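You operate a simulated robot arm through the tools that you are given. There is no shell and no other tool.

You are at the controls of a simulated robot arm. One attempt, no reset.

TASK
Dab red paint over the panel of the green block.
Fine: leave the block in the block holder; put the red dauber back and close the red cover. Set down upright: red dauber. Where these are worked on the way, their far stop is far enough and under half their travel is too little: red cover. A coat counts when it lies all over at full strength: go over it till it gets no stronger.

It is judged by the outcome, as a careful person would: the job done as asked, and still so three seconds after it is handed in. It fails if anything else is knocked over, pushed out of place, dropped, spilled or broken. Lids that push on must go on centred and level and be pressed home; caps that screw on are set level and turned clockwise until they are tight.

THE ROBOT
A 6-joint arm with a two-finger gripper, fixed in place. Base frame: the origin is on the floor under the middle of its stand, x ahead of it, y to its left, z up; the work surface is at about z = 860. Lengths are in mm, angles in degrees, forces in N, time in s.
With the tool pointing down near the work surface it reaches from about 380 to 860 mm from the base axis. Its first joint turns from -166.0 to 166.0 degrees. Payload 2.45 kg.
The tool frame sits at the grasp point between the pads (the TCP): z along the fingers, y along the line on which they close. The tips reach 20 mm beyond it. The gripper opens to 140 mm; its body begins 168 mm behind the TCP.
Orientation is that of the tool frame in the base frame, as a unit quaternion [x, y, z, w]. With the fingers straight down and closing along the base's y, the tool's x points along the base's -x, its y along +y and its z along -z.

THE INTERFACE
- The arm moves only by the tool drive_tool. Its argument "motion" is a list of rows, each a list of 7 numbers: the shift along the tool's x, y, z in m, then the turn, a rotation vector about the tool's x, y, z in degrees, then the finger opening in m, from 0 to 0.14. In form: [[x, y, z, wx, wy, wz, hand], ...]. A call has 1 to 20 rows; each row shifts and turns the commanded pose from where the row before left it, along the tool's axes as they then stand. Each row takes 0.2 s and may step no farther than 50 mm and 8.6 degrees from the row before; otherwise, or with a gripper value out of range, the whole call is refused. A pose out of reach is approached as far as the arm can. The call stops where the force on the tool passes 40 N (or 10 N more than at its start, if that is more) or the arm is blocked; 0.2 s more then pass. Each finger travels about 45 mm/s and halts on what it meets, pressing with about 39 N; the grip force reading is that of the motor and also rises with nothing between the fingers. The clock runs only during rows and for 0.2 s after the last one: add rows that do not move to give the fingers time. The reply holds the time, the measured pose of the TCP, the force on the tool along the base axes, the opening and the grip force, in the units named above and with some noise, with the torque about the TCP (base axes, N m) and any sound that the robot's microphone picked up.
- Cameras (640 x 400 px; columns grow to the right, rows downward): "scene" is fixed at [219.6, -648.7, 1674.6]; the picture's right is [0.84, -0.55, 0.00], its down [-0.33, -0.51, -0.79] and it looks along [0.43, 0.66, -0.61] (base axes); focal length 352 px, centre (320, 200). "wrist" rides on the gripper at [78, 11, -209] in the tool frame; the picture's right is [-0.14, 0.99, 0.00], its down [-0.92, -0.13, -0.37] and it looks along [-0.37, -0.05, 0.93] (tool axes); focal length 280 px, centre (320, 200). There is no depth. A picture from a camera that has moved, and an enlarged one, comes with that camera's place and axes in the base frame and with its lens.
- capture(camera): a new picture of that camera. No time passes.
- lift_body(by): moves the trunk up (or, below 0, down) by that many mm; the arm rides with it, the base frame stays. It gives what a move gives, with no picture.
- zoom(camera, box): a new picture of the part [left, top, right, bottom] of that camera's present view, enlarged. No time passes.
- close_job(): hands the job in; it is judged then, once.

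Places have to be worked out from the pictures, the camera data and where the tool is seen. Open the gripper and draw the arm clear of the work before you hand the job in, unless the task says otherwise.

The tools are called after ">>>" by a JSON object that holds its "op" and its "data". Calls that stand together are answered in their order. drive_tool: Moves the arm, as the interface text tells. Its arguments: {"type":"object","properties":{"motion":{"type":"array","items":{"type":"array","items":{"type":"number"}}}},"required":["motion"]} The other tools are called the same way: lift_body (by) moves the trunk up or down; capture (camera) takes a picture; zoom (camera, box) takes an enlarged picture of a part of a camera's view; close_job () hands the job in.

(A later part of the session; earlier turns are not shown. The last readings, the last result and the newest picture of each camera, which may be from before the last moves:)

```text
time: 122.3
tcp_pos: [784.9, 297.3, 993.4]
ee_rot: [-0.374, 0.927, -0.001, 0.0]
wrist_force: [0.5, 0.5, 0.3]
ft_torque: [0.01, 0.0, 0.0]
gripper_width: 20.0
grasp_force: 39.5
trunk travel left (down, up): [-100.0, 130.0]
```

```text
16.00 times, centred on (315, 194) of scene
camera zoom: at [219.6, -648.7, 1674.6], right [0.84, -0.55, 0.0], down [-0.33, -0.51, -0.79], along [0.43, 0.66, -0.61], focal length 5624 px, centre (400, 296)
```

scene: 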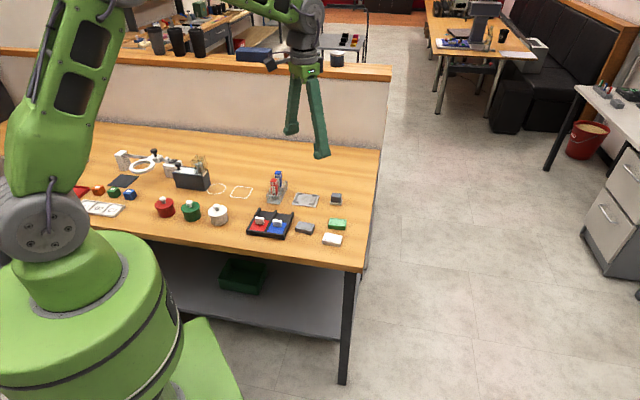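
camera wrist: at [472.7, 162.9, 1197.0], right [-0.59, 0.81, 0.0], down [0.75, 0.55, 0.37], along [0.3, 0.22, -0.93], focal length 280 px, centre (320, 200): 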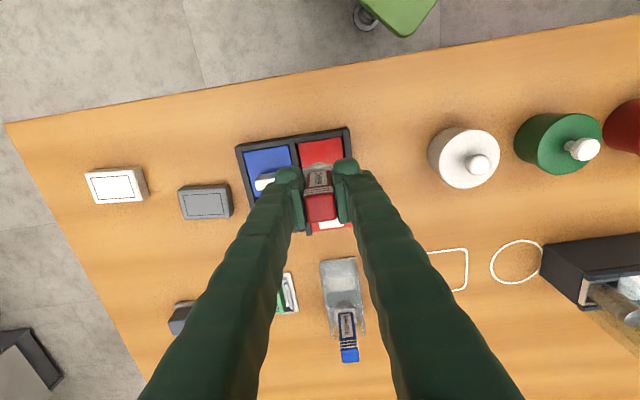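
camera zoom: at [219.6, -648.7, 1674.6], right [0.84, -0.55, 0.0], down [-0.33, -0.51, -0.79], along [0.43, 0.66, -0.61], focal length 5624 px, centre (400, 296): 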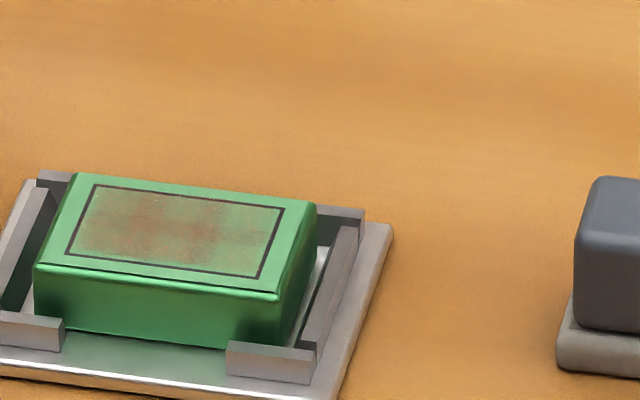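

I zoom in on the left and right columns of the panel separately to compare their strength.

>>> {"op": "zoom", "data": {"camera": "wrist", "box": [284, 112, 310, 132]}}

>>> {"op": "zoom", "data": {"camera": "wrist", "box": [314, 108, 340, 128]}}

```text
16.00 times, centred on (297, 122) of wrist
camera zoom: at [719.8, 250.1, 1201.3], right [-0.59, 0.81, 0.0], down [0.75, 0.55, 0.37], along [0.3, 0.22, -0.93], focal length 4486 px, centre (688, 1448)
```

zoom: 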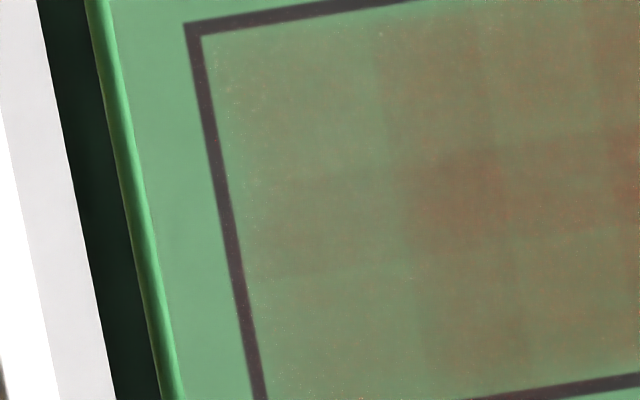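

```text
16.00 times, centred on (327, 118) of wrist
camera zoom: at [719.8, 250.1, 1201.3], right [-0.59, 0.81, 0.0], down [0.75, 0.55, 0.37], along [0.3, 0.22, -0.93], focal length 4486 px, centre (208, 1512)
```

zoom: 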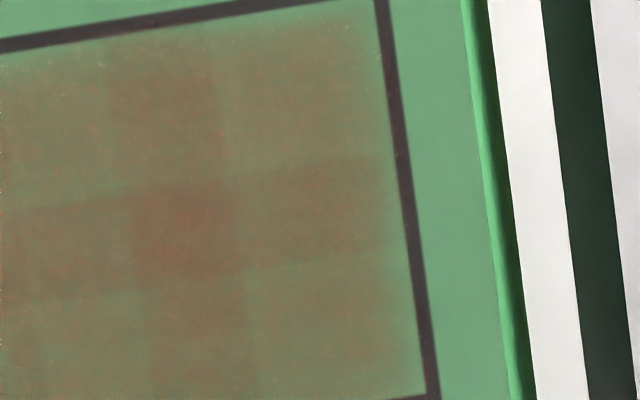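

The left column is clearly weaker than the right, so strength builds up unevenly with each load. I soak the pad longer with several presses, then work the left side.

>>> {"op": "drive_tool", "data": {"motion": [[0.0394, 0.0183, 0, 0, 0, 0, 0.018], [0.0394, 0.0183, 0, 0, 0, 0, 0.018], [0.0394, 0.0183, 0, 0, 0, 0, 0.018], [0.0394, 0.0183, 0, 0, 0, 0, 0.018], [0.0394, 0.0184, 0, 0, 0, 0, 0.018], [0.0395, 0.0184, 0.02, 0, 0, 0, 0.018], [0, 0, 0.027, 0, 0, 0, 0.018], [0, 0, 0.0135, 0, 0, 0, 0.018], [0, 0, 0, 0, 0, 0, 0.018], [0, 0, 0, 0, 0, 0, 0.018], [0, 0, -0.008, 0, 0, 0, 0.018], [0, 0, 0.008, 0, 0, 0, 0.018], [0, 0, 0, 0, 0, 0, 0.018], [0, 0, 0, 0, 0, 0, 0.018], [0, 0, -0.008, 0, 0, 0, 0.018], [0, 0, 0.008, 0, 0, 0, 0.018], [0, 0, 0, 0, 0, 0, 0.018], [0, 0, 0, 0, 0, 0, 0.018], [0, 0, 0, 0, 0, 0, 0.018]]}}

>>> {"op": "drive_tool", "data": {"motion": [[0, 0, 0, 0, 0, 0, 0.018], [0, 0, -0.0385, 0, 0, 0, 0.018], [-0.0383, -0.0251, 0, 0, 0, 0, 0.018], [-0.0383, -0.0251, 0, 0, 0, 0, 0.018], [-0.0383, -0.0251, 0, 0, 0, 0, 0.018], [-0.0383, -0.0251, 0, 0, 0, 0, 0.018], [-0.0383, -0.0251, 0, 0, 0, 0, 0.018], [0, 0, 0.022, 0, 0, 0, 0.018], [0, 0, 0.008, 0, 0, 0, 0.018], [0, 0, 0, 0, 0, 0, 0.018], [0, 0, 0, 0, 0, 0, 0.018], [0, 0, 0, 0, 0, 0, 0.018]]}}

```text
time: 126.3
tcp_pos: [537.7, 210.6, 930.0]
ee_rot: [-0.374, 0.927, 0.0, 0.0]
wrist_force: [-0.3, 1.0, 0.3]
ft_torque: [0.02, -0.02, 0.0]
gripper_width: 20.0
grasp_force: 39.1
trunk travel left (down, up): [-100.0, 130.0]
```

```text
time: 128.9
tcp_pos: [763.3, 253.5, 939.8]
ee_rot: [-0.375, 0.927, -0.001, 0.001]
wrist_force: [0.3, 0.4, -0.3]
ft_torque: [0.0, 0.02, 0.04]
gripper_width: 20.2
grasp_force: 38.8
trunk travel left (down, up): [-100.0, 130.0]
```

The force reads zero at both places: the dauber has slipped up slightly in the grip, so these last presses did not touch. I step down here until I feel real contact.

>>> {"op": "drive_tool", "data": {"motion": [[0, 0, 0.0005, 0, 0, 0, 0.018], [0, 0, 0.0005, 0, 0, 0, 0.018], [0, 0, 0, 0, 0, 0, 0.018]]}}

```text
time: 129.7
tcp_pos: [762.8, 252.5, 937.5]
ee_rot: [-0.375, 0.927, -0.001, 0.0]
wrist_force: [-1.4, 1.7, 4.3]
ft_torque: [0.07, 0.08, 0.02]
gripper_width: 19.8
grasp_force: 38.7
trunk travel left (down, up): [-100.0, 130.0]
```

Contact at 4 N. A little more pressure, and hold.

>>> {"op": "drive_tool", "data": {"motion": [[0, 0, 0.0006, 0, 0, 0, 0.018], [0, 0, 0, 0, 0, 0, 0.018], [0, 0, 0, 0, 0, 0, 0.018], [0, 0, 0, 0, 0, 0, 0.018]]}}

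```text
time: 130.7
tcp_pos: [763.7, 253.1, 939.2]
ee_rot: [-0.375, 0.927, 0.0, 0.001]
wrist_force: [-0.8, -1.2, 11.3]
ft_torque: [-0.01, -0.03, 0.0]
gripper_width: 19.9
grasp_force: 38.8
trunk travel left (down, up): [-100.0, 130.0]
```

11 N. I lift and view the panel from the same offset.

>>> {"op": "drive_tool", "data": {"motion": [[0, 0, -0.0086, 0, 0, 0, 0.018], [0, 0, -0.025, 0, 0, 0, 0.018], [-0.0225, 0.0077, -0.02, 0, 0, 0, 0.018], [-0.0225, 0.0078, 0, 0, 0, 0, 0.018], [0, 0, 0, 0, 0, 0, 0.018], [0, 0, 0, 0, 0, 0, 0.018]]}}

>>> {"op": "zoom", "data": {"camera": "wrist", "box": [284, 104, 338, 142]}}

>>> {"op": "zoom", "data": {"camera": "wrist", "box": [284, 112, 310, 132]}}

```text
time: 132.1
tcp_pos: [784.2, 298.1, 987.9]
ee_rot: [-0.375, 0.927, -0.001, 0.0]
wrist_force: [0.0, -1.0, -0.3]
ft_torque: [0.03, 0.03, 0.02]
gripper_width: 19.9
grasp_force: 39.0
trunk travel left (down, up): [-100.0, 130.0]
```

```text
10.53 times, centred on (311, 123) of wrist
camera zoom: at [719.8, 251.2, 1197.7], right [-0.59, 0.81, 0.0], down [0.75, 0.55, 0.37], along [0.3, 0.22, -0.93], focal length 2952 px, centre (415, 1010)
```

zoom: 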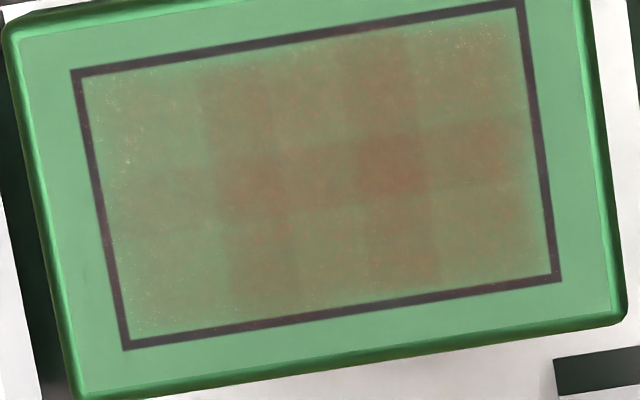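

```text
16.00 times, centred on (297, 122) of wrist
camera zoom: at [719.8, 251.2, 1197.7], right [-0.59, 0.81, 0.0], down [0.75, 0.55, 0.37], along [0.3, 0.22, -0.93], focal length 4486 px, centre (688, 1448)
```

zoom: 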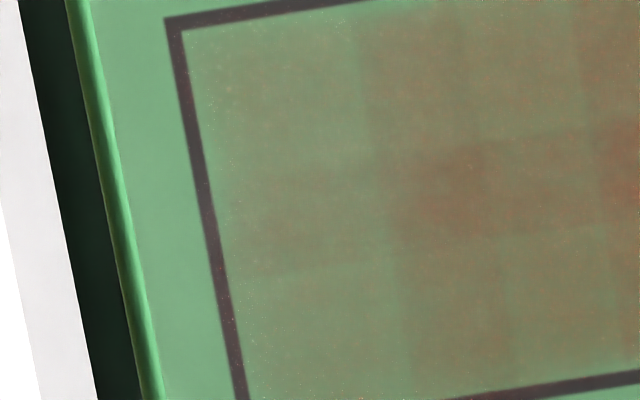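

No change on the left, so the pad is dry. I redo the dip with force feedback to be sure it is really loaded.

>>> {"op": "drive_tool", "data": {"motion": [[0.0394, 0.0183, 0, 0, 0, 0, 0.018], [0.0394, 0.0183, 0, 0, 0, 0, 0.018], [0.0394, 0.0183, 0, 0, 0, 0, 0.018], [0.0394, 0.0183, 0, 0, 0, 0, 0.018], [0.0394, 0.0184, 0, 0, 0, 0, 0.018], [0.0395, 0.0184, 0.02, 0, 0, 0, 0.018], [0, 0, 0.027, 0, 0, 0, 0.018], [0, 0, 0.0125, 0, 0, 0, 0.018], [0, 0, 0.001, 0, 0, 0, 0.018], [0, 0, 0.0008, 0, 0, 0, 0.018], [0, 0, 0, 0, 0, 0, 0.018]]}}

```text
time: 134.5
tcp_pos: [539.2, 209.5, 929.4]
ee_rot: [-0.374, 0.927, -0.002, 0.0]
wrist_force: [-0.3, 1.0, 4.6]
ft_torque: [0.11, -0.02, -0.01]
gripper_width: 20.1
grasp_force: 39.2
trunk travel left (down, up): [-100.0, 130.0]
```

Light contact of 5 N in the paint. I press about 1 mm more and hold.

>>> {"op": "drive_tool", "data": {"motion": [[0, 0, 0.001, 0, 0, 0, 0.018], [0, 0, 0, 0, 0, 0, 0.018], [0, 0, 0, 0, 0, 0, 0.018], [0, 0, 0, 0, 0, 0, 0.018]]}}

```text
time: 135.5
tcp_pos: [540.2, 210.1, 928.9]
ee_rot: [-0.375, 0.927, -0.001, 0.001]
wrist_force: [0.4, 0.0, 12.8]
ft_torque: [0.06, -0.06, 0.01]
gripper_width: 20.1
grasp_force: 39.2
trunk travel left (down, up): [-100.0, 130.0]
```

13 N. Two more presses in the paint, then to the left part of the panel at the depth that gave 11 N.

>>> {"op": "drive_tool", "data": {"motion": [[0, 0, -0.008, 0, 0, 0, 0.018], [0, 0, 0.0083, 0, 0, 0, 0.018], [0, 0, 0, 0, 0, 0, 0.018], [0, 0, 0, 0, 0, 0, 0.018], [0, 0, -0.0406, 0, 0, 0, 0.018], [-0.0383, -0.0251, 0, 0, 0, 0, 0.018], [-0.0383, -0.0251, 0, 0, 0, 0, 0.018], [-0.0383, -0.0251, 0, 0, 0, 0, 0.018], [-0.0383, -0.0251, 0, 0, 0, 0, 0.018], [-0.0383, -0.0251, 0, 0, 0, 0, 0.018], [0, 0, 0.022, 0, 0, 0, 0.018], [0, 0, 0.008, 0, 0, 0, 0.018], [0, 0, 0.0016, 0, 0, 0, 0.018], [0, 0, 0, 0, 0, 0, 0.018], [0, 0, 0, 0, 0, 0, 0.018]]}}

```text
time: 138.7
tcp_pos: [766.1, 254.4, 938.0]
ee_rot: [-0.374, 0.928, 0.0, 0.002]
wrist_force: [4.1, 3.7, 18.3]
ft_torque: [0.28, -0.23, -0.02]
gripper_width: 20.2
grasp_force: 39.5
trunk travel left (down, up): [-100.0, 130.0]
```

18 N on the left with a fresh load. I lift and look at what this single dab did.

>>> {"op": "drive_tool", "data": {"motion": [[0, 0, -0.0086, 0, 0, 0, 0.018], [0, 0, -0.025, 0, 0, 0, 0.018], [-0.0225, 0.0077, -0.02, 0, 0, 0, 0.018], [-0.0225, 0.0078, 0, 0, 0, 0, 0.018], [0, 0, 0, 0, 0, 0, 0.018], [0, 0, 0, 0, 0, 0, 0.018]]}}

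>>> {"op": "zoom", "data": {"camera": "wrist", "box": [284, 104, 338, 142]}}

>>> {"op": "zoom", "data": {"camera": "wrist", "box": [284, 112, 310, 132]}}

```text
time: 140.1
tcp_pos: [784.2, 293.3, 990.5]
ee_rot: [-0.375, 0.927, -0.001, 0.0]
wrist_force: [0.0, -0.3, -0.1]
ft_torque: [-0.01, 0.02, -0.03]
gripper_width: 20.0
grasp_force: 38.5
trunk travel left (down, up): [-100.0, 130.0]
```

```text
10.53 times, centred on (311, 123) of wrist
camera zoom: at [718.8, 246.5, 1200.1], right [-0.59, 0.81, 0.0], down [0.75, 0.55, 0.37], along [0.3, 0.22, -0.93], focal length 2952 px, centre (415, 1010)
```

zoom: 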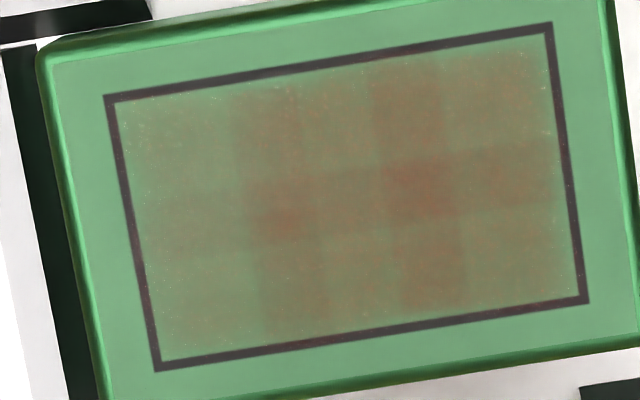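

```text
16.00 times, centred on (297, 122) of wrist
camera zoom: at [718.8, 246.5, 1200.1], right [-0.59, 0.81, 0.0], down [0.75, 0.55, 0.37], along [0.3, 0.22, -0.93], focal length 4486 px, centre (688, 1448)
```

zoom: 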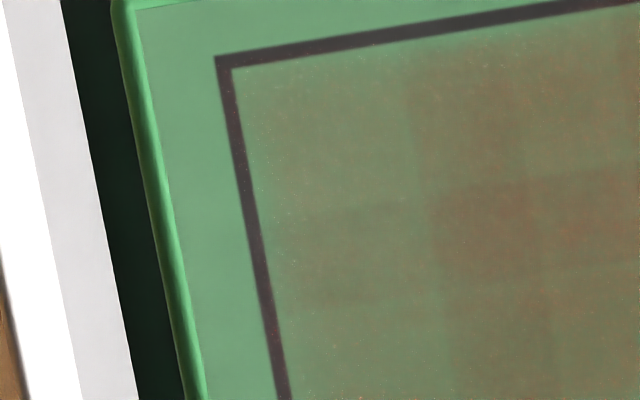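

Still no visible change on the left. I need to see where the pad really lands: I dip again, press at the near-left patch (−y, +x), and take pictures while it is pressed.

>>> {"op": "drive_tool", "data": {"motion": [[0.0394, 0.0183, 0, 0, 0, 0, 0.018], [0.0394, 0.0183, 0, 0, 0, 0, 0.018], [0.0394, 0.0183, 0, 0, 0, 0, 0.018], [0.0394, 0.0183, 0, 0, 0, 0, 0.018], [0.0394, 0.0184, 0, 0, 0, 0, 0.018], [0.0395, 0.0184, 0.02, 0, 0, 0, 0.018], [0, 0, 0.027, 0, 0, 0, 0.018], [0, 0, 0.0135, 0, 0, 0, 0.018], [0, 0, 0.002, 0, 0, 0, 0.018], [0, 0, 0, 0, 0, 0, 0.018], [0, 0, 0, 0, 0, 0, 0.018], [0, 0, 0, 0, 0, 0, 0.018]]}}

```text
time: 142.7
tcp_pos: [537.9, 209.9, 929.4]
ee_rot: [-0.374, 0.927, 0.0, 0.001]
wrist_force: [-1.5, -0.9, 18.3]
ft_torque: [-0.01, 0.03, -0.01]
gripper_width: 20.3
grasp_force: 38.8
trunk travel left (down, up): [-100.0, 130.0]
```

The paint contact is good (18 N). Now to the near-left patch.

>>> {"op": "drive_tool", "data": {"motion": [[0, 0, 0, 0, 0, 0, 0.018], [0, 0, -0.0405, 0, 0, 0, 0.018], [-0.0369, -0.0251, 0, 0, 0, 0, 0.018], [-0.0369, -0.0251, 0, 0, 0, 0, 0.018], [-0.0369, -0.0251, 0, 0, 0, 0, 0.018], [-0.0369, -0.0251, 0, 0, 0, 0, 0.018], [-0.0369, -0.0251, 0, 0, 0, 0, 0.018], [0, 0, 0.022, 0, 0, 0, 0.018], [0, 0, 0.008, 0, 0, 0, 0.018], [0, 0, 0.0014, 0, 0, 0, 0.018], [0, 0, 0, 0, 0, 0, 0.018], [0, 0, 0, 0, 0, 0, 0.018]]}}

>>> {"op": "zoom", "data": {"camera": "wrist", "box": [255, 110, 385, 200]}}

>>> {"op": "zoom", "data": {"camera": "scene", "box": [303, 186, 327, 202]}}

```text
time: 145.3
tcp_pos: [759.7, 248.2, 938.4]
ee_rot: [-0.375, 0.927, 0.0, 0.0]
wrist_force: [-0.4, 1.1, 5.6]
ft_torque: [0.04, -0.02, 0.04]
gripper_width: 20.0
grasp_force: 39.0
trunk travel left (down, up): [-100.0, 130.0]
```

```text
4.44 times, centred on (320, 155) of wrist
camera zoom: at [694.1, 201.1, 1147.1], right [-0.59, 0.81, 0.0], down [0.75, 0.55, 0.37], along [0.3, 0.22, -0.93], focal length 1246 px, centre (320, 400)
```

zoom: 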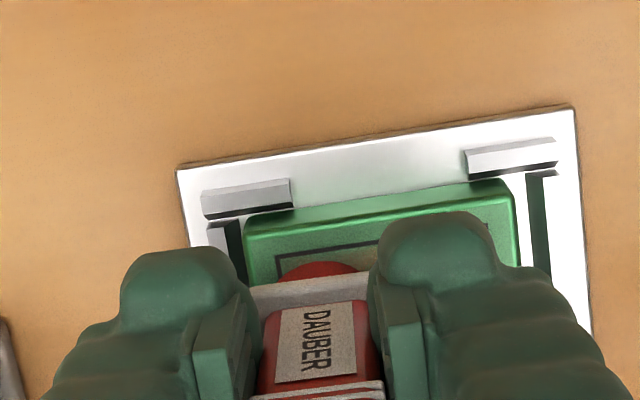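

```text
16.00 times, centred on (315, 194) of scene
camera zoom: at [219.6, -648.7, 1674.6], right [0.84, -0.55, 0.0], down [-0.33, -0.51, -0.79], along [0.43, 0.66, -0.61], focal length 5624 px, centre (400, 296)
```

zoom: 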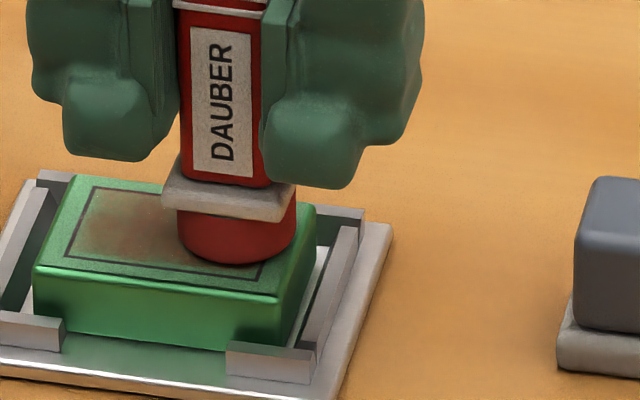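

The pad sits about 6–8 mm further along tool −x than intended, so the dauber has slid or tilted in the grip. I look at the whole dauber to find out which.

>>> {"op": "zoom", "data": {"camera": "wrist", "box": [255, 130, 385, 260]}}

>>> {"op": "zoom", "data": {"camera": "scene", "box": [295, 160, 335, 205]}}

```text
3.08 times, centred on (320, 195) of wrist
camera zoom: at [694.1, 201.1, 1147.1], right [-0.59, 0.81, 0.0], down [0.75, 0.55, 0.37], along [0.3, 0.22, -0.93], focal length 863 px, centre (320, 215)
```

zoom: 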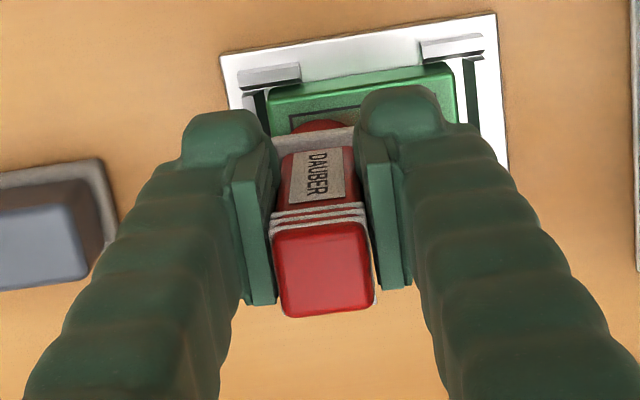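

```text
8.89 times, centred on (315, 182) of scene
camera zoom: at [219.6, -648.7, 1674.6], right [0.84, -0.55, 0.0], down [-0.33, -0.51, -0.79], along [0.43, 0.66, -0.61], focal length 3125 px, centre (364, 356)
```

zoom: 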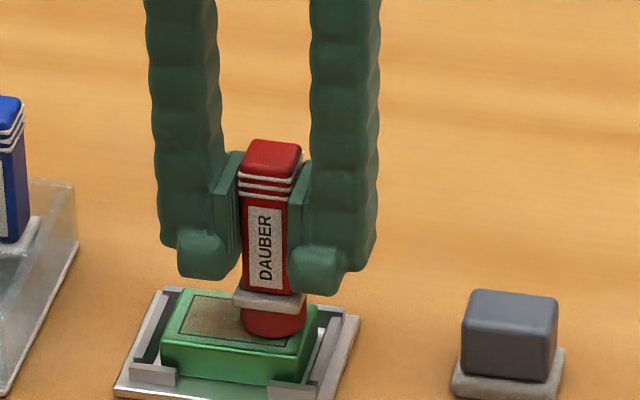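

The dauber is still upright but has slid about 6 mm toward tool −x (and about 3 mm up) in the grip, so my dabs were landing off target. I lift, look, and then aim with this corrected offset.

>>> {"op": "drive_tool", "data": {"motion": [[0, 0, -0.0084, 0, 0, 0, 0.018], [0, 0, -0.025, 0, 0, 0, 0.018], [-0.026, 0.0077, -0.02, 0, 0, 0, 0.018], [-0.026, 0.0078, 0, 0, 0, 0, 0.018], [0, 0, 0, 0, 0, 0, 0.018], [0, 0, 0, 0, 0, 0, 0.018]]}}

>>> {"op": "zoom", "data": {"camera": "wrist", "box": [284, 104, 338, 142]}}

>>> {"op": "zoom", "data": {"camera": "scene", "box": [303, 186, 327, 202]}}

```text
time: 146.7
tcp_pos: [784.2, 295.6, 989.6]
ee_rot: [-0.375, 0.927, 0.0, 0.0]
wrist_force: [-0.5, 0.3, -0.7]
ft_torque: [0.0, 0.01, -0.02]
gripper_width: 20.1
grasp_force: 38.5
trunk travel left (down, up): [-100.0, 130.0]
```

```text
10.53 times, centred on (311, 123) of wrist
camera zoom: at [719.5, 248.1, 1198.4], right [-0.59, 0.81, 0.0], down [0.75, 0.55, 0.37], along [0.3, 0.22, -0.93], focal length 2952 px, centre (415, 1010)
```

zoom: 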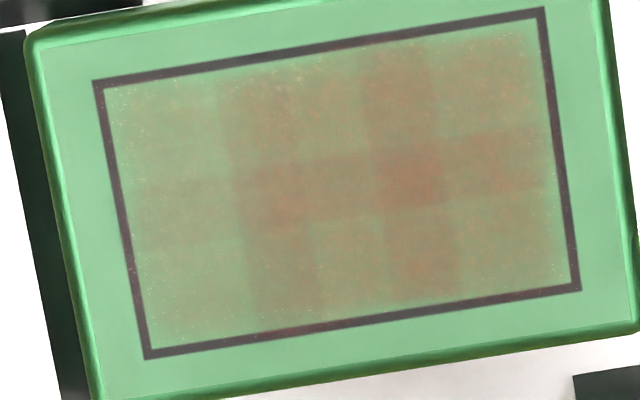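

```text
16.00 times, centred on (315, 194) of scene
camera zoom: at [219.6, -648.7, 1674.6], right [0.84, -0.55, 0.0], down [-0.33, -0.51, -0.79], along [0.43, 0.66, -0.61], focal length 5624 px, centre (400, 296)
```

zoom: 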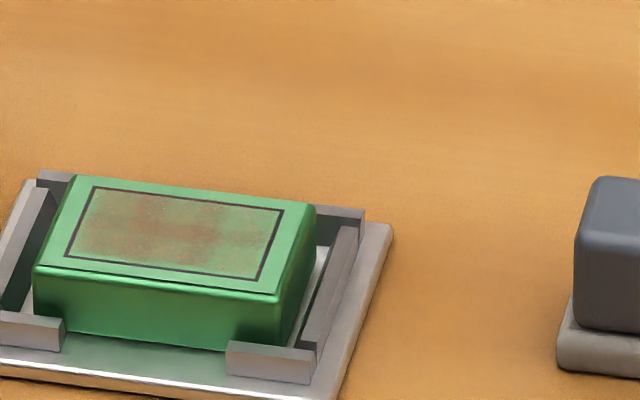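

The left side still has not changed. Dips at or above 30 N were the only ones followed by visible gains, so I now dip with ~30 N, re-centred in the well to allow for the slide, and then aim properly at the near-left patch.

>>> {"op": "drive_tool", "data": {"motion": [[0.0403, 0.0183, 0, 0, 0, 0, 0.018], [0.0403, 0.0183, 0, 0, 0, 0, 0.018], [0.0403, 0.0183, 0, 0, 0, 0, 0.018], [0.0403, 0.0183, 0, 0, 0, 0, 0.018], [0.0403, 0.0184, 0, 0, 0, 0, 0.018], [0.04, 0.0184, 0.02, 0, 0, 0, 0.018], [0, 0, 0.027, 0, 0, 0, 0.018], [0, 0, 0.0135, 0, 0, 0, 0.018], [0, 0, 0.002, 0, 0, 0, 0.018], [0, 0, 0, 0, 0, 0, 0.018], [0, 0, 0, 0, 0, 0, 0.018]]}}

>>> {"op": "zoom", "data": {"camera": "scene", "box": [245, 190, 290, 230]}}

```text
time: 149.1
tcp_pos: [532.4, 206.2, 928.8]
ee_rot: [-0.375, 0.927, -0.001, 0.0]
wrist_force: [-0.6, -0.3, 2.3]
ft_torque: [0.02, 0.01, -0.04]
gripper_width: 20.0
grasp_force: 39.1
trunk travel left (down, up): [-100.0, 130.0]
```

```text
10.00 times, centred on (268, 210) of scene
camera zoom: at [219.6, -648.7, 1674.6], right [0.84, -0.55, 0.0], down [-0.33, -0.51, -0.79], along [0.43, 0.66, -0.61], focal length 3515 px, centre (845, 100)
```

zoom: 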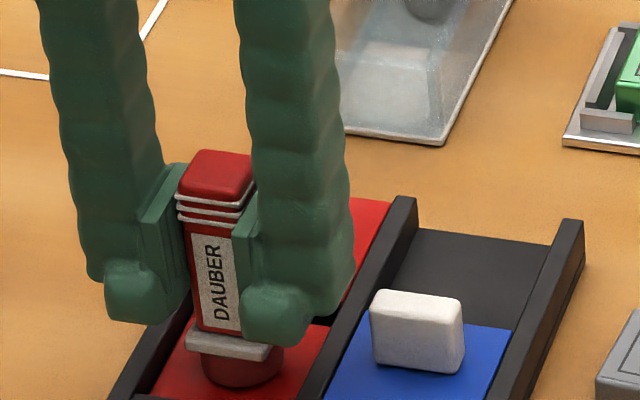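

2 N here. I press further in small steps to about 30 N.

>>> {"op": "drive_tool", "data": {"motion": [[0, 0, 0.0006, 0, 0, 0, 0.018], [0, 0, 0.0005, 0, 0, 0, 0.018], [0, 0, 0, 0, 0, 0, 0.018], [0, 0, 0, 0, 0, 0, 0.018]]}}

```text
time: 150.1
tcp_pos: [533.0, 205.6, 928.4]
ee_rot: [-0.374, 0.927, -0.001, 0.003]
wrist_force: [-5.3, -2.9, 29.2]
ft_torque: [-0.05, 0.12, 0.02]
gripper_width: 20.1
grasp_force: 38.6
trunk travel left (down, up): [-100.0, 130.0]
```

29 N in the paint. A second press, then straight to the near-left patch with the corrected aim.

>>> {"op": "drive_tool", "data": {"motion": [[0, 0, -0.008, 0, 0, 0, 0.018], [0, 0, 0.0082, 0, 0, 0, 0.018], [0, 0, 0, 0, 0, 0, 0.018], [0, 0, 0, 0, 0, 0, 0.018], [0, 0, -0.0418, 0, 0, 0, 0.018], [-0.0357, -0.0253, 0, 0, 0, 0, 0.018], [-0.0357, -0.0253, 0, 0, 0, 0, 0.018], [-0.0357, -0.0253, 0, 0, 0, 0, 0.018], [-0.0357, -0.0253, 0, 0, 0, 0, 0.018], [-0.0357, -0.0254, 0, 0, 0, 0, 0.018], [0, 0, 0.022, 0, 0, 0, 0.018], [0, 0, 0.008, 0, 0, 0, 0.018], [0, 0, 0.0014, 0, 0, 0, 0.018], [0, 0, 0, 0, 0, 0, 0.018], [0, 0, 0, 0, 0, 0, 0.018]]}}

>>> {"op": "zoom", "data": {"camera": "scene", "box": [303, 186, 327, 202]}}

>>> {"op": "zoom", "data": {"camera": "wrist", "box": [255, 110, 385, 200]}}

```text
time: 153.3
tcp_pos: [750.1, 239.0, 938.3]
ee_rot: [-0.375, 0.927, -0.001, 0.0]
wrist_force: [-0.4, 0.6, 0.6]
ft_torque: [0.0, -0.05, 0.0]
gripper_width: 19.7
grasp_force: 39.1
trunk travel left (down, up): [-100.0, 130.0]
```

```text
16.00 times, centred on (315, 194) of scene
camera zoom: at [219.6, -648.7, 1674.6], right [0.84, -0.55, 0.0], down [-0.33, -0.51, -0.79], along [0.43, 0.66, -0.61], focal length 5624 px, centre (400, 296)
```

zoom: 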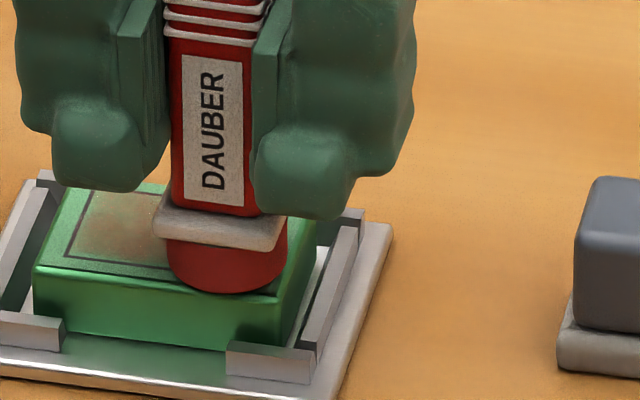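

```text
4.44 times, centred on (320, 155) of wrist
camera zoom: at [686.1, 192.2, 1147.2], right [-0.59, 0.81, 0.0], down [0.75, 0.55, 0.37], along [0.3, 0.22, -0.93], focal length 1246 px, centre (320, 400)
```

zoom: 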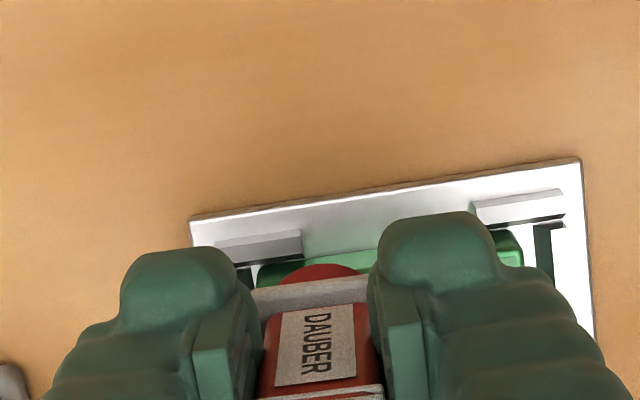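

The pad is now right over the near-left patch (offset about −14.5, +7). I press to get contact force.

>>> {"op": "drive_tool", "data": {"motion": [[0, 0, 0.0006, 0, 0, 0, 0.018], [0, 0, 0.0005, 0, 0, 0, 0.018], [0, 0, 0, 0, 0, 0, 0.018], [0, 0, 0, 0, 0, 0, 0.018], [0, 0, 0, 0, 0, 0, 0.018]]}}

>>> {"op": "drive_tool", "data": {"motion": [[0, 0, -0.0095, 0, 0, 0, 0.018], [0, 0, -0.025, 0, 0, 0, 0.018], [-0.0315, 0.0083, -0.02, 0, 0, 0, 0.018], [-0.0315, 0.0083, 0, 0, 0, 0, 0.018], [0, 0, 0, 0, 0, 0, 0.018], [0, 0, 0, 0, 0, 0, 0.018]]}}

>>> {"op": "zoom", "data": {"camera": "wrist", "box": [284, 104, 338, 142]}}

>>> {"op": "zoom", "data": {"camera": "scene", "box": [303, 186, 327, 202]}}

```text
time: 154.5
tcp_pos: [750.5, 239.4, 939.3]
ee_rot: [-0.375, 0.927, 0.0, 0.001]
wrist_force: [-0.2, -1.5, 12.0]
ft_torque: [0.02, -0.11, -0.02]
gripper_width: 19.9
grasp_force: 39.5
trunk travel left (down, up): [-100.0, 130.0]
```

```text
time: 155.9
tcp_pos: [783.5, 296.7, 990.8]
ee_rot: [-0.374, 0.927, -0.001, 0.001]
wrist_force: [-1.1, 0.2, -0.1]
ft_torque: [0.04, -0.02, -0.03]
gripper_width: 20.2
grasp_force: 39.3
trunk travel left (down, up): [-100.0, 130.0]
```

```text
10.53 times, centred on (311, 123) of wrist
camera zoom: at [719.1, 249.6, 1199.9], right [-0.59, 0.81, 0.0], down [0.75, 0.55, 0.37], along [0.3, 0.22, -0.93], focal length 2952 px, centre (415, 1010)
```

zoom: 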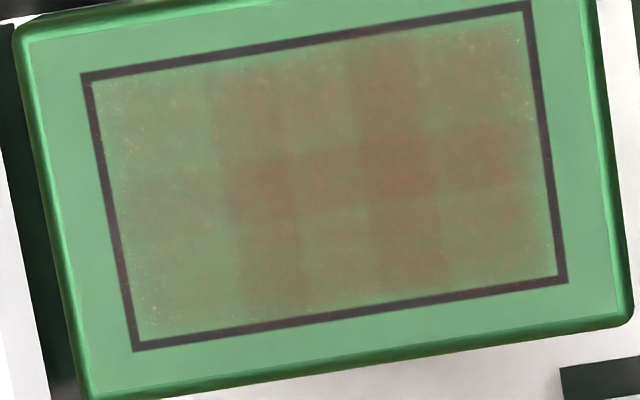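

```text
16.00 times, centred on (315, 194) of scene
camera zoom: at [219.6, -648.7, 1674.6], right [0.84, -0.55, 0.0], down [-0.33, -0.51, -0.79], along [0.43, 0.66, -0.61], focal length 5624 px, centre (400, 296)
```

zoom: 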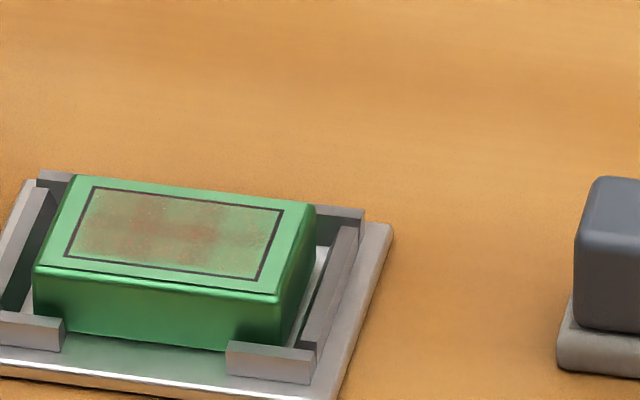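

There is only a slight change, if any. Maybe pick-up depends on how long the pad sits in the paint, so I test a long soak of about 8 s at moderate pressure.

>>> {"op": "drive_tool", "data": {"motion": [[0.0403, 0.0183, 0, 0, 0, 0, 0.018], [0.0403, 0.0183, 0, 0, 0, 0, 0.018], [0.0403, 0.0183, 0, 0, 0, 0, 0.018], [0.0403, 0.0183, 0, 0, 0, 0, 0.018], [0.0403, 0.0184, 0, 0, 0, 0, 0.018], [0.04, 0.0184, 0.02, 0, 0, 0, 0.018], [0, 0, 0.027, 0, 0, 0, 0.018], [0, 0, 0.0135, 0, 0, 0, 0.018], [0, 0, 0.002, 0, 0, 0, 0.018], [0, 0, 0.0008, 0, 0, 0, 0.018], [0, 0, 0, 0, 0, 0, 0.018], [0, 0, 0, 0, 0, 0, 0.018]]}}

```text
time: 158.5
tcp_pos: [536.3, 206.6, 928.2]
ee_rot: [-0.375, 0.927, -0.001, 0.001]
wrist_force: [-3.4, 0.8, 15.4]
ft_torque: [0.14, 0.04, 0.01]
gripper_width: 20.0
grasp_force: 39.2
trunk travel left (down, up): [-100.0, 130.0]
```

15 N in the paint. I hold it here for about 8 s.

>>> {"op": "drive_tool", "data": {"motion": [[0, 0, 0, 0, 0, 0, 0.018], [0, 0, 0, 0, 0, 0, 0.018], [0, 0, 0, 0, 0, 0, 0.018], [0, 0, 0, 0, 0, 0, 0.018], [0, 0, 0, 0, 0, 0, 0.018], [0, 0, 0, 0, 0, 0, 0.018], [0, 0, 0, 0, 0, 0, 0.018], [0, 0, 0, 0, 0, 0, 0.018], [0, 0, 0, 0, 0, 0, 0.018], [0, 0, 0, 0, 0, 0, 0.018], [0, 0, 0, 0, 0, 0, 0.018], [0, 0, 0, 0, 0, 0, 0.018], [0, 0, 0, 0, 0, 0, 0.018], [0, 0, 0, 0, 0, 0, 0.018], [0, 0, 0, 0, 0, 0, 0.018], [0, 0, 0, 0, 0, 0, 0.018], [0, 0, 0, 0, 0, 0, 0.018], [0, 0, 0, 0, 0, 0, 0.018], [0, 0, 0, 0, 0, 0, 0.018], [0, 0, 0, 0, 0, 0, 0.018]]}}

>>> {"op": "drive_tool", "data": {"motion": [[0, 0, 0.0003, 0, 0, 0, 0.018], [0, 0, 0, 0, 0, 0, 0.018], [0, 0, 0, 0, 0, 0, 0.018], [0, 0, 0, 0, 0, 0, 0.018], [0, 0, 0, 0, 0, 0, 0.018], [0, 0, 0, 0, 0, 0, 0.018], [0, 0, 0, 0, 0, 0, 0.018], [0, 0, 0, 0, 0, 0, 0.018], [0, 0, 0, 0, 0, 0, 0.018], [0, 0, 0, 0, 0, 0, 0.018], [0, 0, 0, 0, 0, 0, 0.018], [0, 0, 0, 0, 0, 0, 0.018], [0, 0, 0, 0, 0, 0, 0.018], [0, 0, 0, 0, 0, 0, 0.018], [0, 0, 0, 0, 0, 0, 0.018], [0, 0, 0, 0, 0, 0, 0.018], [0, 0, 0, 0, 0, 0, 0.018], [0, 0, 0, 0, 0, 0, 0.018]]}}

```text
time: 162.7
tcp_pos: [534.6, 207.2, 927.9]
ee_rot: [-0.375, 0.927, -0.001, 0.001]
wrist_force: [-0.3, 0.7, 12.6]
ft_torque: [0.12, -0.07, -0.01]
gripper_width: 19.9
grasp_force: 38.4
trunk travel left (down, up): [-100.0, 130.0]
```

```text
time: 166.5
tcp_pos: [537.2, 208.0, 927.9]
ee_rot: [-0.375, 0.927, -0.001, 0.001]
wrist_force: [-0.5, 0.3, 12.1]
ft_torque: [0.1, -0.1, -0.02]
gripper_width: 20.0
grasp_force: 38.9
trunk travel left (down, up): [-100.0, 130.0]
```

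Long soak done. Now back to the near-left patch at the same aim, with a 12 N press.

>>> {"op": "drive_tool", "data": {"motion": [[0, 0, -0.0416, 0, 0, 0, 0.018], [-0.0357, -0.0253, 0, 0, 0, 0, 0.018], [-0.0357, -0.0253, 0, 0, 0, 0, 0.018], [-0.0357, -0.0253, 0, 0, 0, 0, 0.018], [-0.0357, -0.0253, 0, 0, 0, 0, 0.018], [-0.0357, -0.0254, 0, 0, 0, 0, 0.018], [0, 0, 0.022, 0, 0, 0, 0.018], [0, 0, 0.008, 0, 0, 0, 0.018], [0, 0, 0.0025, 0, 0, 0, 0.018], [0, 0, 0, 0, 0, 0, 0.018], [0, 0, 0, 0, 0, 0, 0.018]]}}

>>> {"op": "drive_tool", "data": {"motion": [[0, 0, 0, 0, 0, 0, 0.018], [0, 0, -0.0095, 0, 0, 0, 0.018], [0, 0, -0.025, 0, 0, 0, 0.018], [-0.0315, 0.0083, -0.02, 0, 0, 0, 0.018], [-0.0315, 0.0083, 0, 0, 0, 0, 0.018], [0, 0, 0, 0, 0, 0, 0.018], [0, 0, 0, 0, 0, 0, 0.018]]}}

>>> {"op": "zoom", "data": {"camera": "wrist", "box": [284, 104, 338, 142]}}

>>> {"op": "zoom", "data": {"camera": "scene", "box": [303, 186, 327, 202]}}

```text
time: 168.9
tcp_pos: [753.3, 242.0, 937.6]
ee_rot: [-0.374, 0.928, -0.001, 0.003]
wrist_force: [2.0, -1.2, 17.7]
ft_torque: [0.05, -0.22, 0.0]
gripper_width: 19.8
grasp_force: 39.4
trunk travel left (down, up): [-100.0, 130.0]
```

```text
time: 170.5
tcp_pos: [788.1, 299.1, 991.0]
ee_rot: [-0.374, 0.927, -0.001, 0.0]
wrist_force: [0.4, -0.8, 0.0]
ft_torque: [0.0, -0.04, 0.0]
gripper_width: 19.8
grasp_force: 39.0
trunk travel left (down, up): [-100.0, 130.0]
```

```text
10.53 times, centred on (311, 123) of wrist
camera zoom: at [722.6, 252.4, 1199.4], right [-0.59, 0.81, 0.0], down [0.75, 0.55, 0.37], along [0.3, 0.22, -0.93], focal length 2952 px, centre (415, 1010)
```

zoom: 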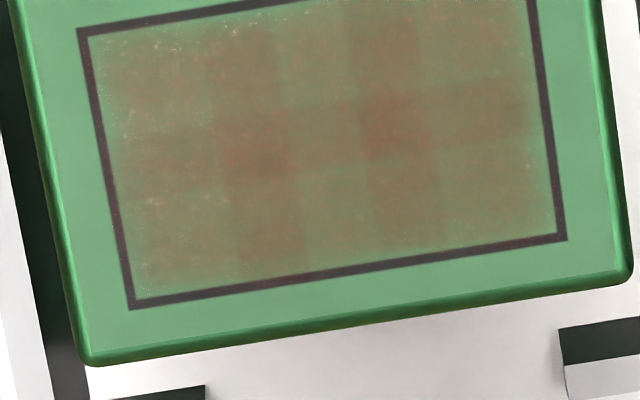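

```text
16.00 times, centred on (315, 194) of scene
camera zoom: at [219.6, -648.7, 1674.6], right [0.84, -0.55, 0.0], down [-0.33, -0.51, -0.79], along [0.43, 0.66, -0.61], focal length 5624 px, centre (400, 296)
```

zoom: 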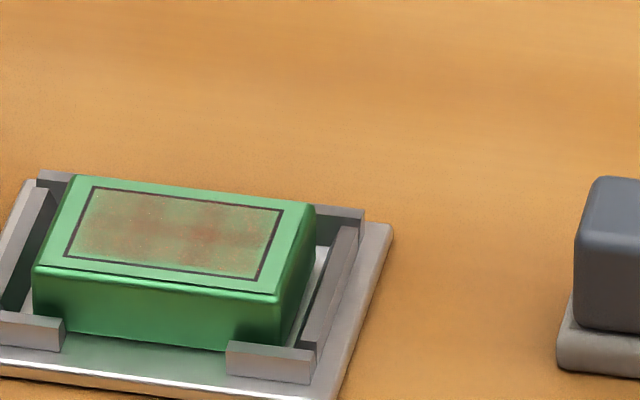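

That worked: the left column is now visibly redder. I repeat the soak-and-dab procedure for the far-right patch with the same corrected aim.

>>> {"op": "drive_tool", "data": {"motion": [[0.0403, 0.0183, 0, 0, 0, 0, 0.018], [0.0403, 0.0183, 0, 0, 0, 0, 0.018], [0.0403, 0.0183, 0, 0, 0, 0, 0.018], [0.0403, 0.0183, 0, 0, 0, 0, 0.018], [0.0403, 0.0184, 0, 0, 0, 0, 0.018], [0.04, 0.0184, 0.02, 0, 0, 0, 0.018], [0, 0, 0.027, 0, 0, 0, 0.018], [0, 0, 0.0135, 0, 0, 0, 0.018], [0, 0, 0.0028, 0, 0, 0, 0.018], [0, 0, 0.0004, 0, 0, 0, 0.018], [0, 0, 0, 0, 0, 0, 0.018], [0, 0, 0, 0, 0, 0, 0.018], [0, 0, 0, 0, 0, 0, 0.018], [0, 0, 0, 0, 0, 0, 0.018], [0, 0, 0, 0, 0, 0, 0.018], [0, 0, 0, 0, 0, 0, 0.018], [0, 0, 0, 0, 0, 0, 0.018], [0, 0, 0, 0, 0, 0, 0.018], [0, 0, 0, 0, 0, 0, 0.018], [0, 0, 0, 0, 0, 0, 0.018]]}}

```text
time: 174.7
tcp_pos: [536.4, 206.2, 928.1]
ee_rot: [-0.374, 0.928, -0.001, 0.001]
wrist_force: [0.1, -0.3, 6.1]
ft_torque: [0.06, -0.07, 0.01]
gripper_width: 20.0
grasp_force: 38.8
trunk travel left (down, up): [-100.0, 130.0]
```

6 N. I press slightly more for a moment, then dab the far-right patch.

>>> {"op": "drive_tool", "data": {"motion": [[0, 0, 0.0004, 0, 0, 0, 0.018], [0, 0, 0, 0, 0, 0, 0.018], [0, 0, 0, 0, 0, 0, 0.018], [0, 0, -0.0421, 0, 0, 0, 0.018], [-0.0385, -0.0193, 0, 0, 0, 0, 0.018], [-0.0385, -0.0193, 0, 0, 0, 0, 0.018], [-0.0385, -0.0193, 0, 0, 0, 0, 0.018], [-0.0385, -0.0193, 0, 0, 0, 0, 0.018], [-0.0384, -0.0193, 0, 0, 0, 0, 0.018], [0, 0, 0.022, 0, 0, 0, 0.018], [0, 0, 0.008, 0, 0, 0, 0.018], [0, 0, 0.0025, 0, 0, 0, 0.018], [0, 0, 0, 0, 0, 0, 0.018], [0, 0, 0, 0, 0, 0, 0.018], [0, 0, 0, 0, 0, 0, 0.018]]}}

>>> {"op": "zoom", "data": {"camera": "scene", "box": [303, 186, 327, 202]}}

```text
time: 177.9
tcp_pos: [740.7, 271.3, 938.1]
ee_rot: [-0.374, 0.927, -0.001, 0.002]
wrist_force: [-0.3, 2.5, 12.9]
ft_torque: [0.14, -0.08, -0.02]
gripper_width: 20.1
grasp_force: 38.9
trunk travel left (down, up): [-100.0, 130.0]
```

```text
16.00 times, centred on (315, 194) of scene
camera zoom: at [219.6, -648.7, 1674.6], right [0.84, -0.55, 0.0], down [-0.33, -0.51, -0.79], along [0.43, 0.66, -0.61], focal length 5624 px, centre (400, 296)
```

zoom: 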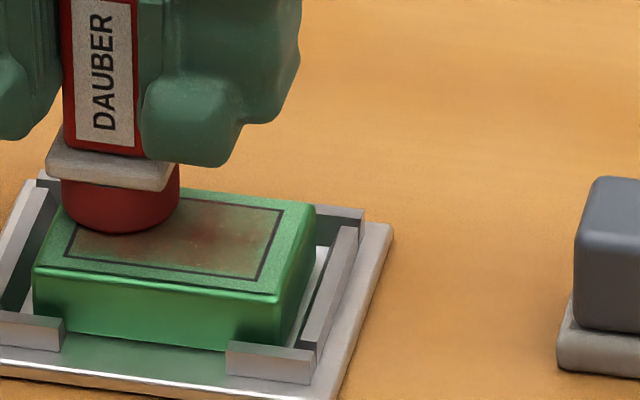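

The pad is on the far-right patch with 13 N. I hold a little, then lift and view.

>>> {"op": "drive_tool", "data": {"motion": [[0, 0, 0, 0, 0, 0, 0.018], [0, 0, 0, 0, 0, 0, 0.018], [0, 0, -0.0095, 0, 0, 0, 0.018], [0, 0, -0.025, 0, 0, 0, 0.018], [-0.0245, -0.0067, -0.02, 0, 0, 0, 0.018], [-0.0246, -0.0068, 0, 0, 0, 0, 0.018], [0, 0, 0, 0, 0, 0, 0.018], [0, 0, 0, 0, 0, 0, 0.018]]}}

>>> {"op": "zoom", "data": {"camera": "wrist", "box": [284, 102, 338, 140]}}

>>> {"op": "zoom", "data": {"camera": "scene", "box": [303, 186, 327, 202]}}

```text
time: 179.7
tcp_pos: [785.5, 294.1, 992.3]
ee_rot: [-0.375, 0.927, -0.001, 0.0]
wrist_force: [-1.4, -0.4, -0.6]
ft_torque: [-0.01, -0.02, -0.03]
gripper_width: 20.2
grasp_force: 38.9
trunk travel left (down, up): [-100.0, 130.0]
```

```text
10.53 times, centred on (311, 121) of wrist
camera zoom: at [721.1, 247.3, 1200.3], right [-0.59, 0.81, 0.0], down [0.75, 0.55, 0.37], along [0.3, 0.22, -0.93], focal length 2952 px, centre (415, 1032)
```

zoom: 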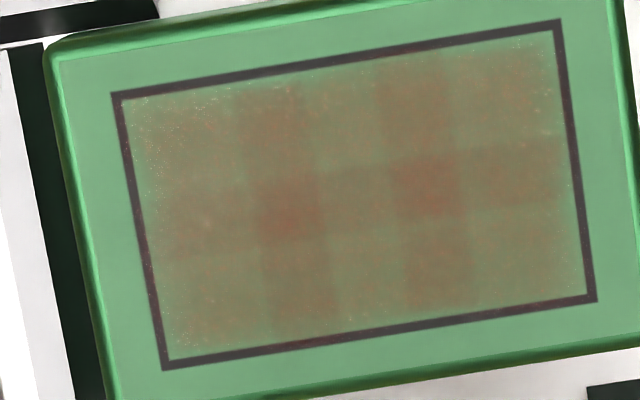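

```text
16.00 times, centred on (315, 194) of scene
camera zoom: at [219.6, -648.7, 1674.6], right [0.84, -0.55, 0.0], down [-0.33, -0.51, -0.79], along [0.43, 0.66, -0.61], focal length 5624 px, centre (400, 296)
```

zoom: 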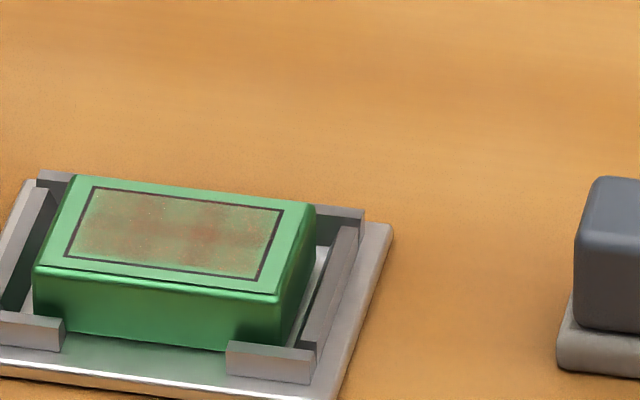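

Left and right now look alike. I go on systematically: dip, then dab the three near patches (left, middle, right) in one go.

>>> {"op": "drive_tool", "data": {"motion": [[0.0403, 0.0183, 0, 0, 0, 0, 0.018], [0.0403, 0.0183, 0, 0, 0, 0, 0.018], [0.0403, 0.0183, 0, 0, 0, 0, 0.018], [0.0403, 0.0183, 0, 0, 0, 0, 0.018], [0.0403, 0.0184, 0, 0, 0, 0, 0.018], [0.04, 0.0184, 0.02, 0, 0, 0, 0.018], [0, 0, 0.027, 0, 0, 0, 0.018], [0, 0, 0.0135, 0, 0, 0, 0.018], [0, 0, 0.0038, 0, 0, 0, 0.018], [0, 0, 0, 0, 0, 0, 0.018], [0, 0, 0, 0, 0, 0, 0.018], [0, 0, 0, 0, 0, 0, 0.018], [0, 0, 0, 0, 0, 0, 0.018], [0, 0, 0, 0, 0, 0, 0.018], [0, 0, 0, 0, 0, 0, 0.018], [0, 0, 0, 0, 0, 0, 0.018]]}}

>>> {"op": "drive_tool", "data": {"motion": [[0, 0, -0.0423, 0, 0, 0, 0.018], [-0.0357, -0.0253, 0, 0, 0, 0, 0.018], [-0.0357, -0.0253, 0, 0, 0, 0, 0.018], [-0.0357, -0.0253, 0, 0, 0, 0, 0.018], [-0.0357, -0.0253, 0, 0, 0, 0, 0.018], [-0.0357, -0.0254, 0, 0, 0, 0, 0.018], [0, 0, 0.023, 0, 0, 0, 0.018], [0, 0, 0.0096, 0, 0, 0, 0.018], [0, 0, 0, 0, 0, 0, 0.018], [0, 0, 0, 0, 0, 0, 0.018], [0, 0, -0.007, 0, 0, 0, 0.018], [0, 0.0145, 0, 0, 0, 0, 0.018], [0, 0, 0.007, 0, 0, 0, 0.018], [0, 0, 0, 0, 0, 0, 0.018], [0, 0, 0, 0, 0, 0, 0.018], [0, 0, -0.007, 0, 0, 0, 0.018], [0, 0.0156, 0, 0, 0, 0, 0.018], [0, 0, 0.007, 0, 0, 0, 0.018], [0, 0, 0, 0, 0, 0, 0.018], [0, 0, 0, 0, 0, 0, 0.018]]}}

>>> {"op": "zoom", "data": {"camera": "scene", "box": [303, 186, 327, 202]}}

```text
time: 183.1
tcp_pos: [535.0, 205.6, 927.2]
ee_rot: [-0.374, 0.928, 0.0, 0.001]
wrist_force: [-0.7, 0.1, 15.7]
ft_torque: [0.1, -0.09, 0.02]
gripper_width: 19.9
grasp_force: 38.3
trunk travel left (down, up): [-100.0, 130.0]
```

```text
time: 187.3
tcp_pos: [731.0, 260.8, 937.6]
ee_rot: [-0.375, 0.927, -0.001, 0.0]
wrist_force: [0.2, 0.8, 0.7]
ft_torque: [0.02, 0.0, 0.01]
gripper_width: 20.4
grasp_force: 38.7
trunk travel left (down, up): [-100.0, 130.0]
```

```text
16.00 times, centred on (315, 194) of scene
camera zoom: at [219.6, -648.7, 1674.6], right [0.84, -0.55, 0.0], down [-0.33, -0.51, -0.79], along [0.43, 0.66, -0.61], focal length 5624 px, centre (400, 296)
```

zoom: 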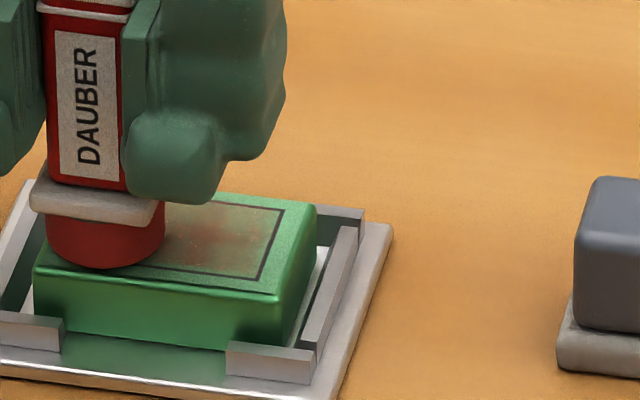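

Only 0.7 N here, so the dauber has crept up a bit more. I press 1 mm deeper and redo right, middle and left at this depth, checking the force.

>>> {"op": "drive_tool", "data": {"motion": [[0, 0, 0.001, 0, 0, 0, 0.018], [0, 0, 0, 0, 0, 0, 0.018], [0, 0, 0, 0, 0, 0, 0.018]]}}

>>> {"op": "drive_tool", "data": {"motion": [[0, 0, -0.007, 0, 0, 0, 0.018], [0.004, -0.0156, 0, 0, 0, 0, 0.018], [0, 0, 0.007, 0, 0, 0, 0.018], [0, 0, 0, 0, 0, 0, 0.018], [0, 0, 0, 0, 0, 0, 0.018]]}}

>>> {"op": "drive_tool", "data": {"motion": [[0, 0, -0.007, 0, 0, 0, 0.018], [0, -0.0145, 0, 0, 0, 0, 0.018], [0, 0, 0.007, 0, 0, 0, 0.018], [0, 0, 0, 0, 0, 0, 0.018], [0, 0, 0, 0, 0, 0, 0.018]]}}

```text
time: 188.1
tcp_pos: [731.0, 262.1, 938.0]
ee_rot: [-0.374, 0.927, 0.0, 0.001]
wrist_force: [0.9, 1.8, 7.7]
ft_torque: [0.1, -0.08, 0.02]
gripper_width: 19.9
grasp_force: 39.0
trunk travel left (down, up): [-100.0, 130.0]
```

```text
time: 189.3
tcp_pos: [739.5, 247.5, 936.5]
ee_rot: [-0.374, 0.928, -0.001, 0.002]
wrist_force: [-1.8, -0.8, 17.1]
ft_torque: [0.08, -0.07, 0.01]
gripper_width: 19.9
grasp_force: 39.2
trunk travel left (down, up): [-100.0, 130.0]
```

```text
time: 190.5
tcp_pos: [747.4, 235.8, 935.9]
ee_rot: [-0.374, 0.927, -0.001, 0.002]
wrist_force: [-0.1, -1.1, 15.1]
ft_torque: [0.05, -0.1, 0.01]
gripper_width: 19.7
grasp_force: 38.9
trunk travel left (down, up): [-100.0, 130.0]
```

Good contact forces on all three. I lift and view the result.

>>> {"op": "drive_tool", "data": {"motion": [[0, 0, -0.0106, 0, 0, 0, 0.018], [0, 0, -0.025, 0, 0, 0, 0.018], [-0.0335, 0.0083, -0.02, 0, 0, 0, 0.018], [-0.0335, 0.0083, 0, 0, 0, 0, 0.018], [0, 0, 0, 0, 0, 0, 0.018], [0, 0, 0, 0, 0, 0, 0.018]]}}

>>> {"op": "zoom", "data": {"camera": "wrist", "box": [284, 102, 338, 140]}}

>>> {"op": "zoom", "data": {"camera": "scene", "box": [303, 186, 327, 202]}}

```text
time: 191.9
tcp_pos: [785.4, 295.6, 991.1]
ee_rot: [-0.374, 0.927, -0.001, 0.0]
wrist_force: [-0.3, -0.3, 0.2]
ft_torque: [0.01, -0.03, 0.01]
gripper_width: 19.9
grasp_force: 38.9
trunk travel left (down, up): [-100.0, 130.0]
```

```text
10.53 times, centred on (311, 121) of wrist
camera zoom: at [720.3, 249.2, 1199.9], right [-0.59, 0.81, 0.0], down [0.75, 0.55, 0.37], along [0.3, 0.22, -0.93], focal length 2952 px, centre (415, 1032)
```

zoom: 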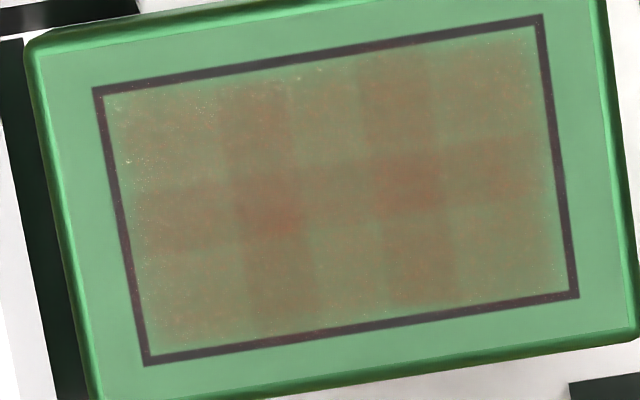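

```text
16.00 times, centred on (315, 194) of scene
camera zoom: at [219.6, -648.7, 1674.6], right [0.84, -0.55, 0.0], down [-0.33, -0.51, -0.79], along [0.43, 0.66, -0.61], focal length 5624 px, centre (400, 296)
```

zoom: 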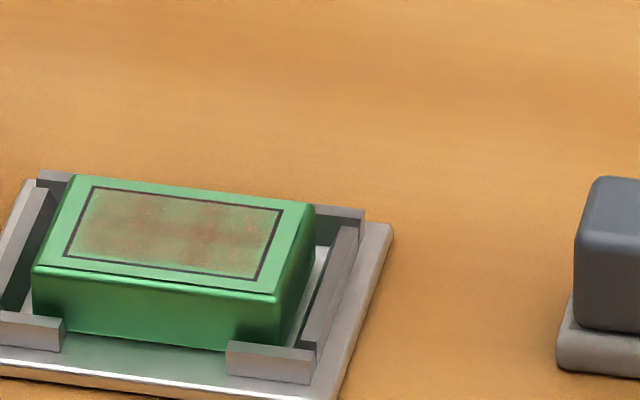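

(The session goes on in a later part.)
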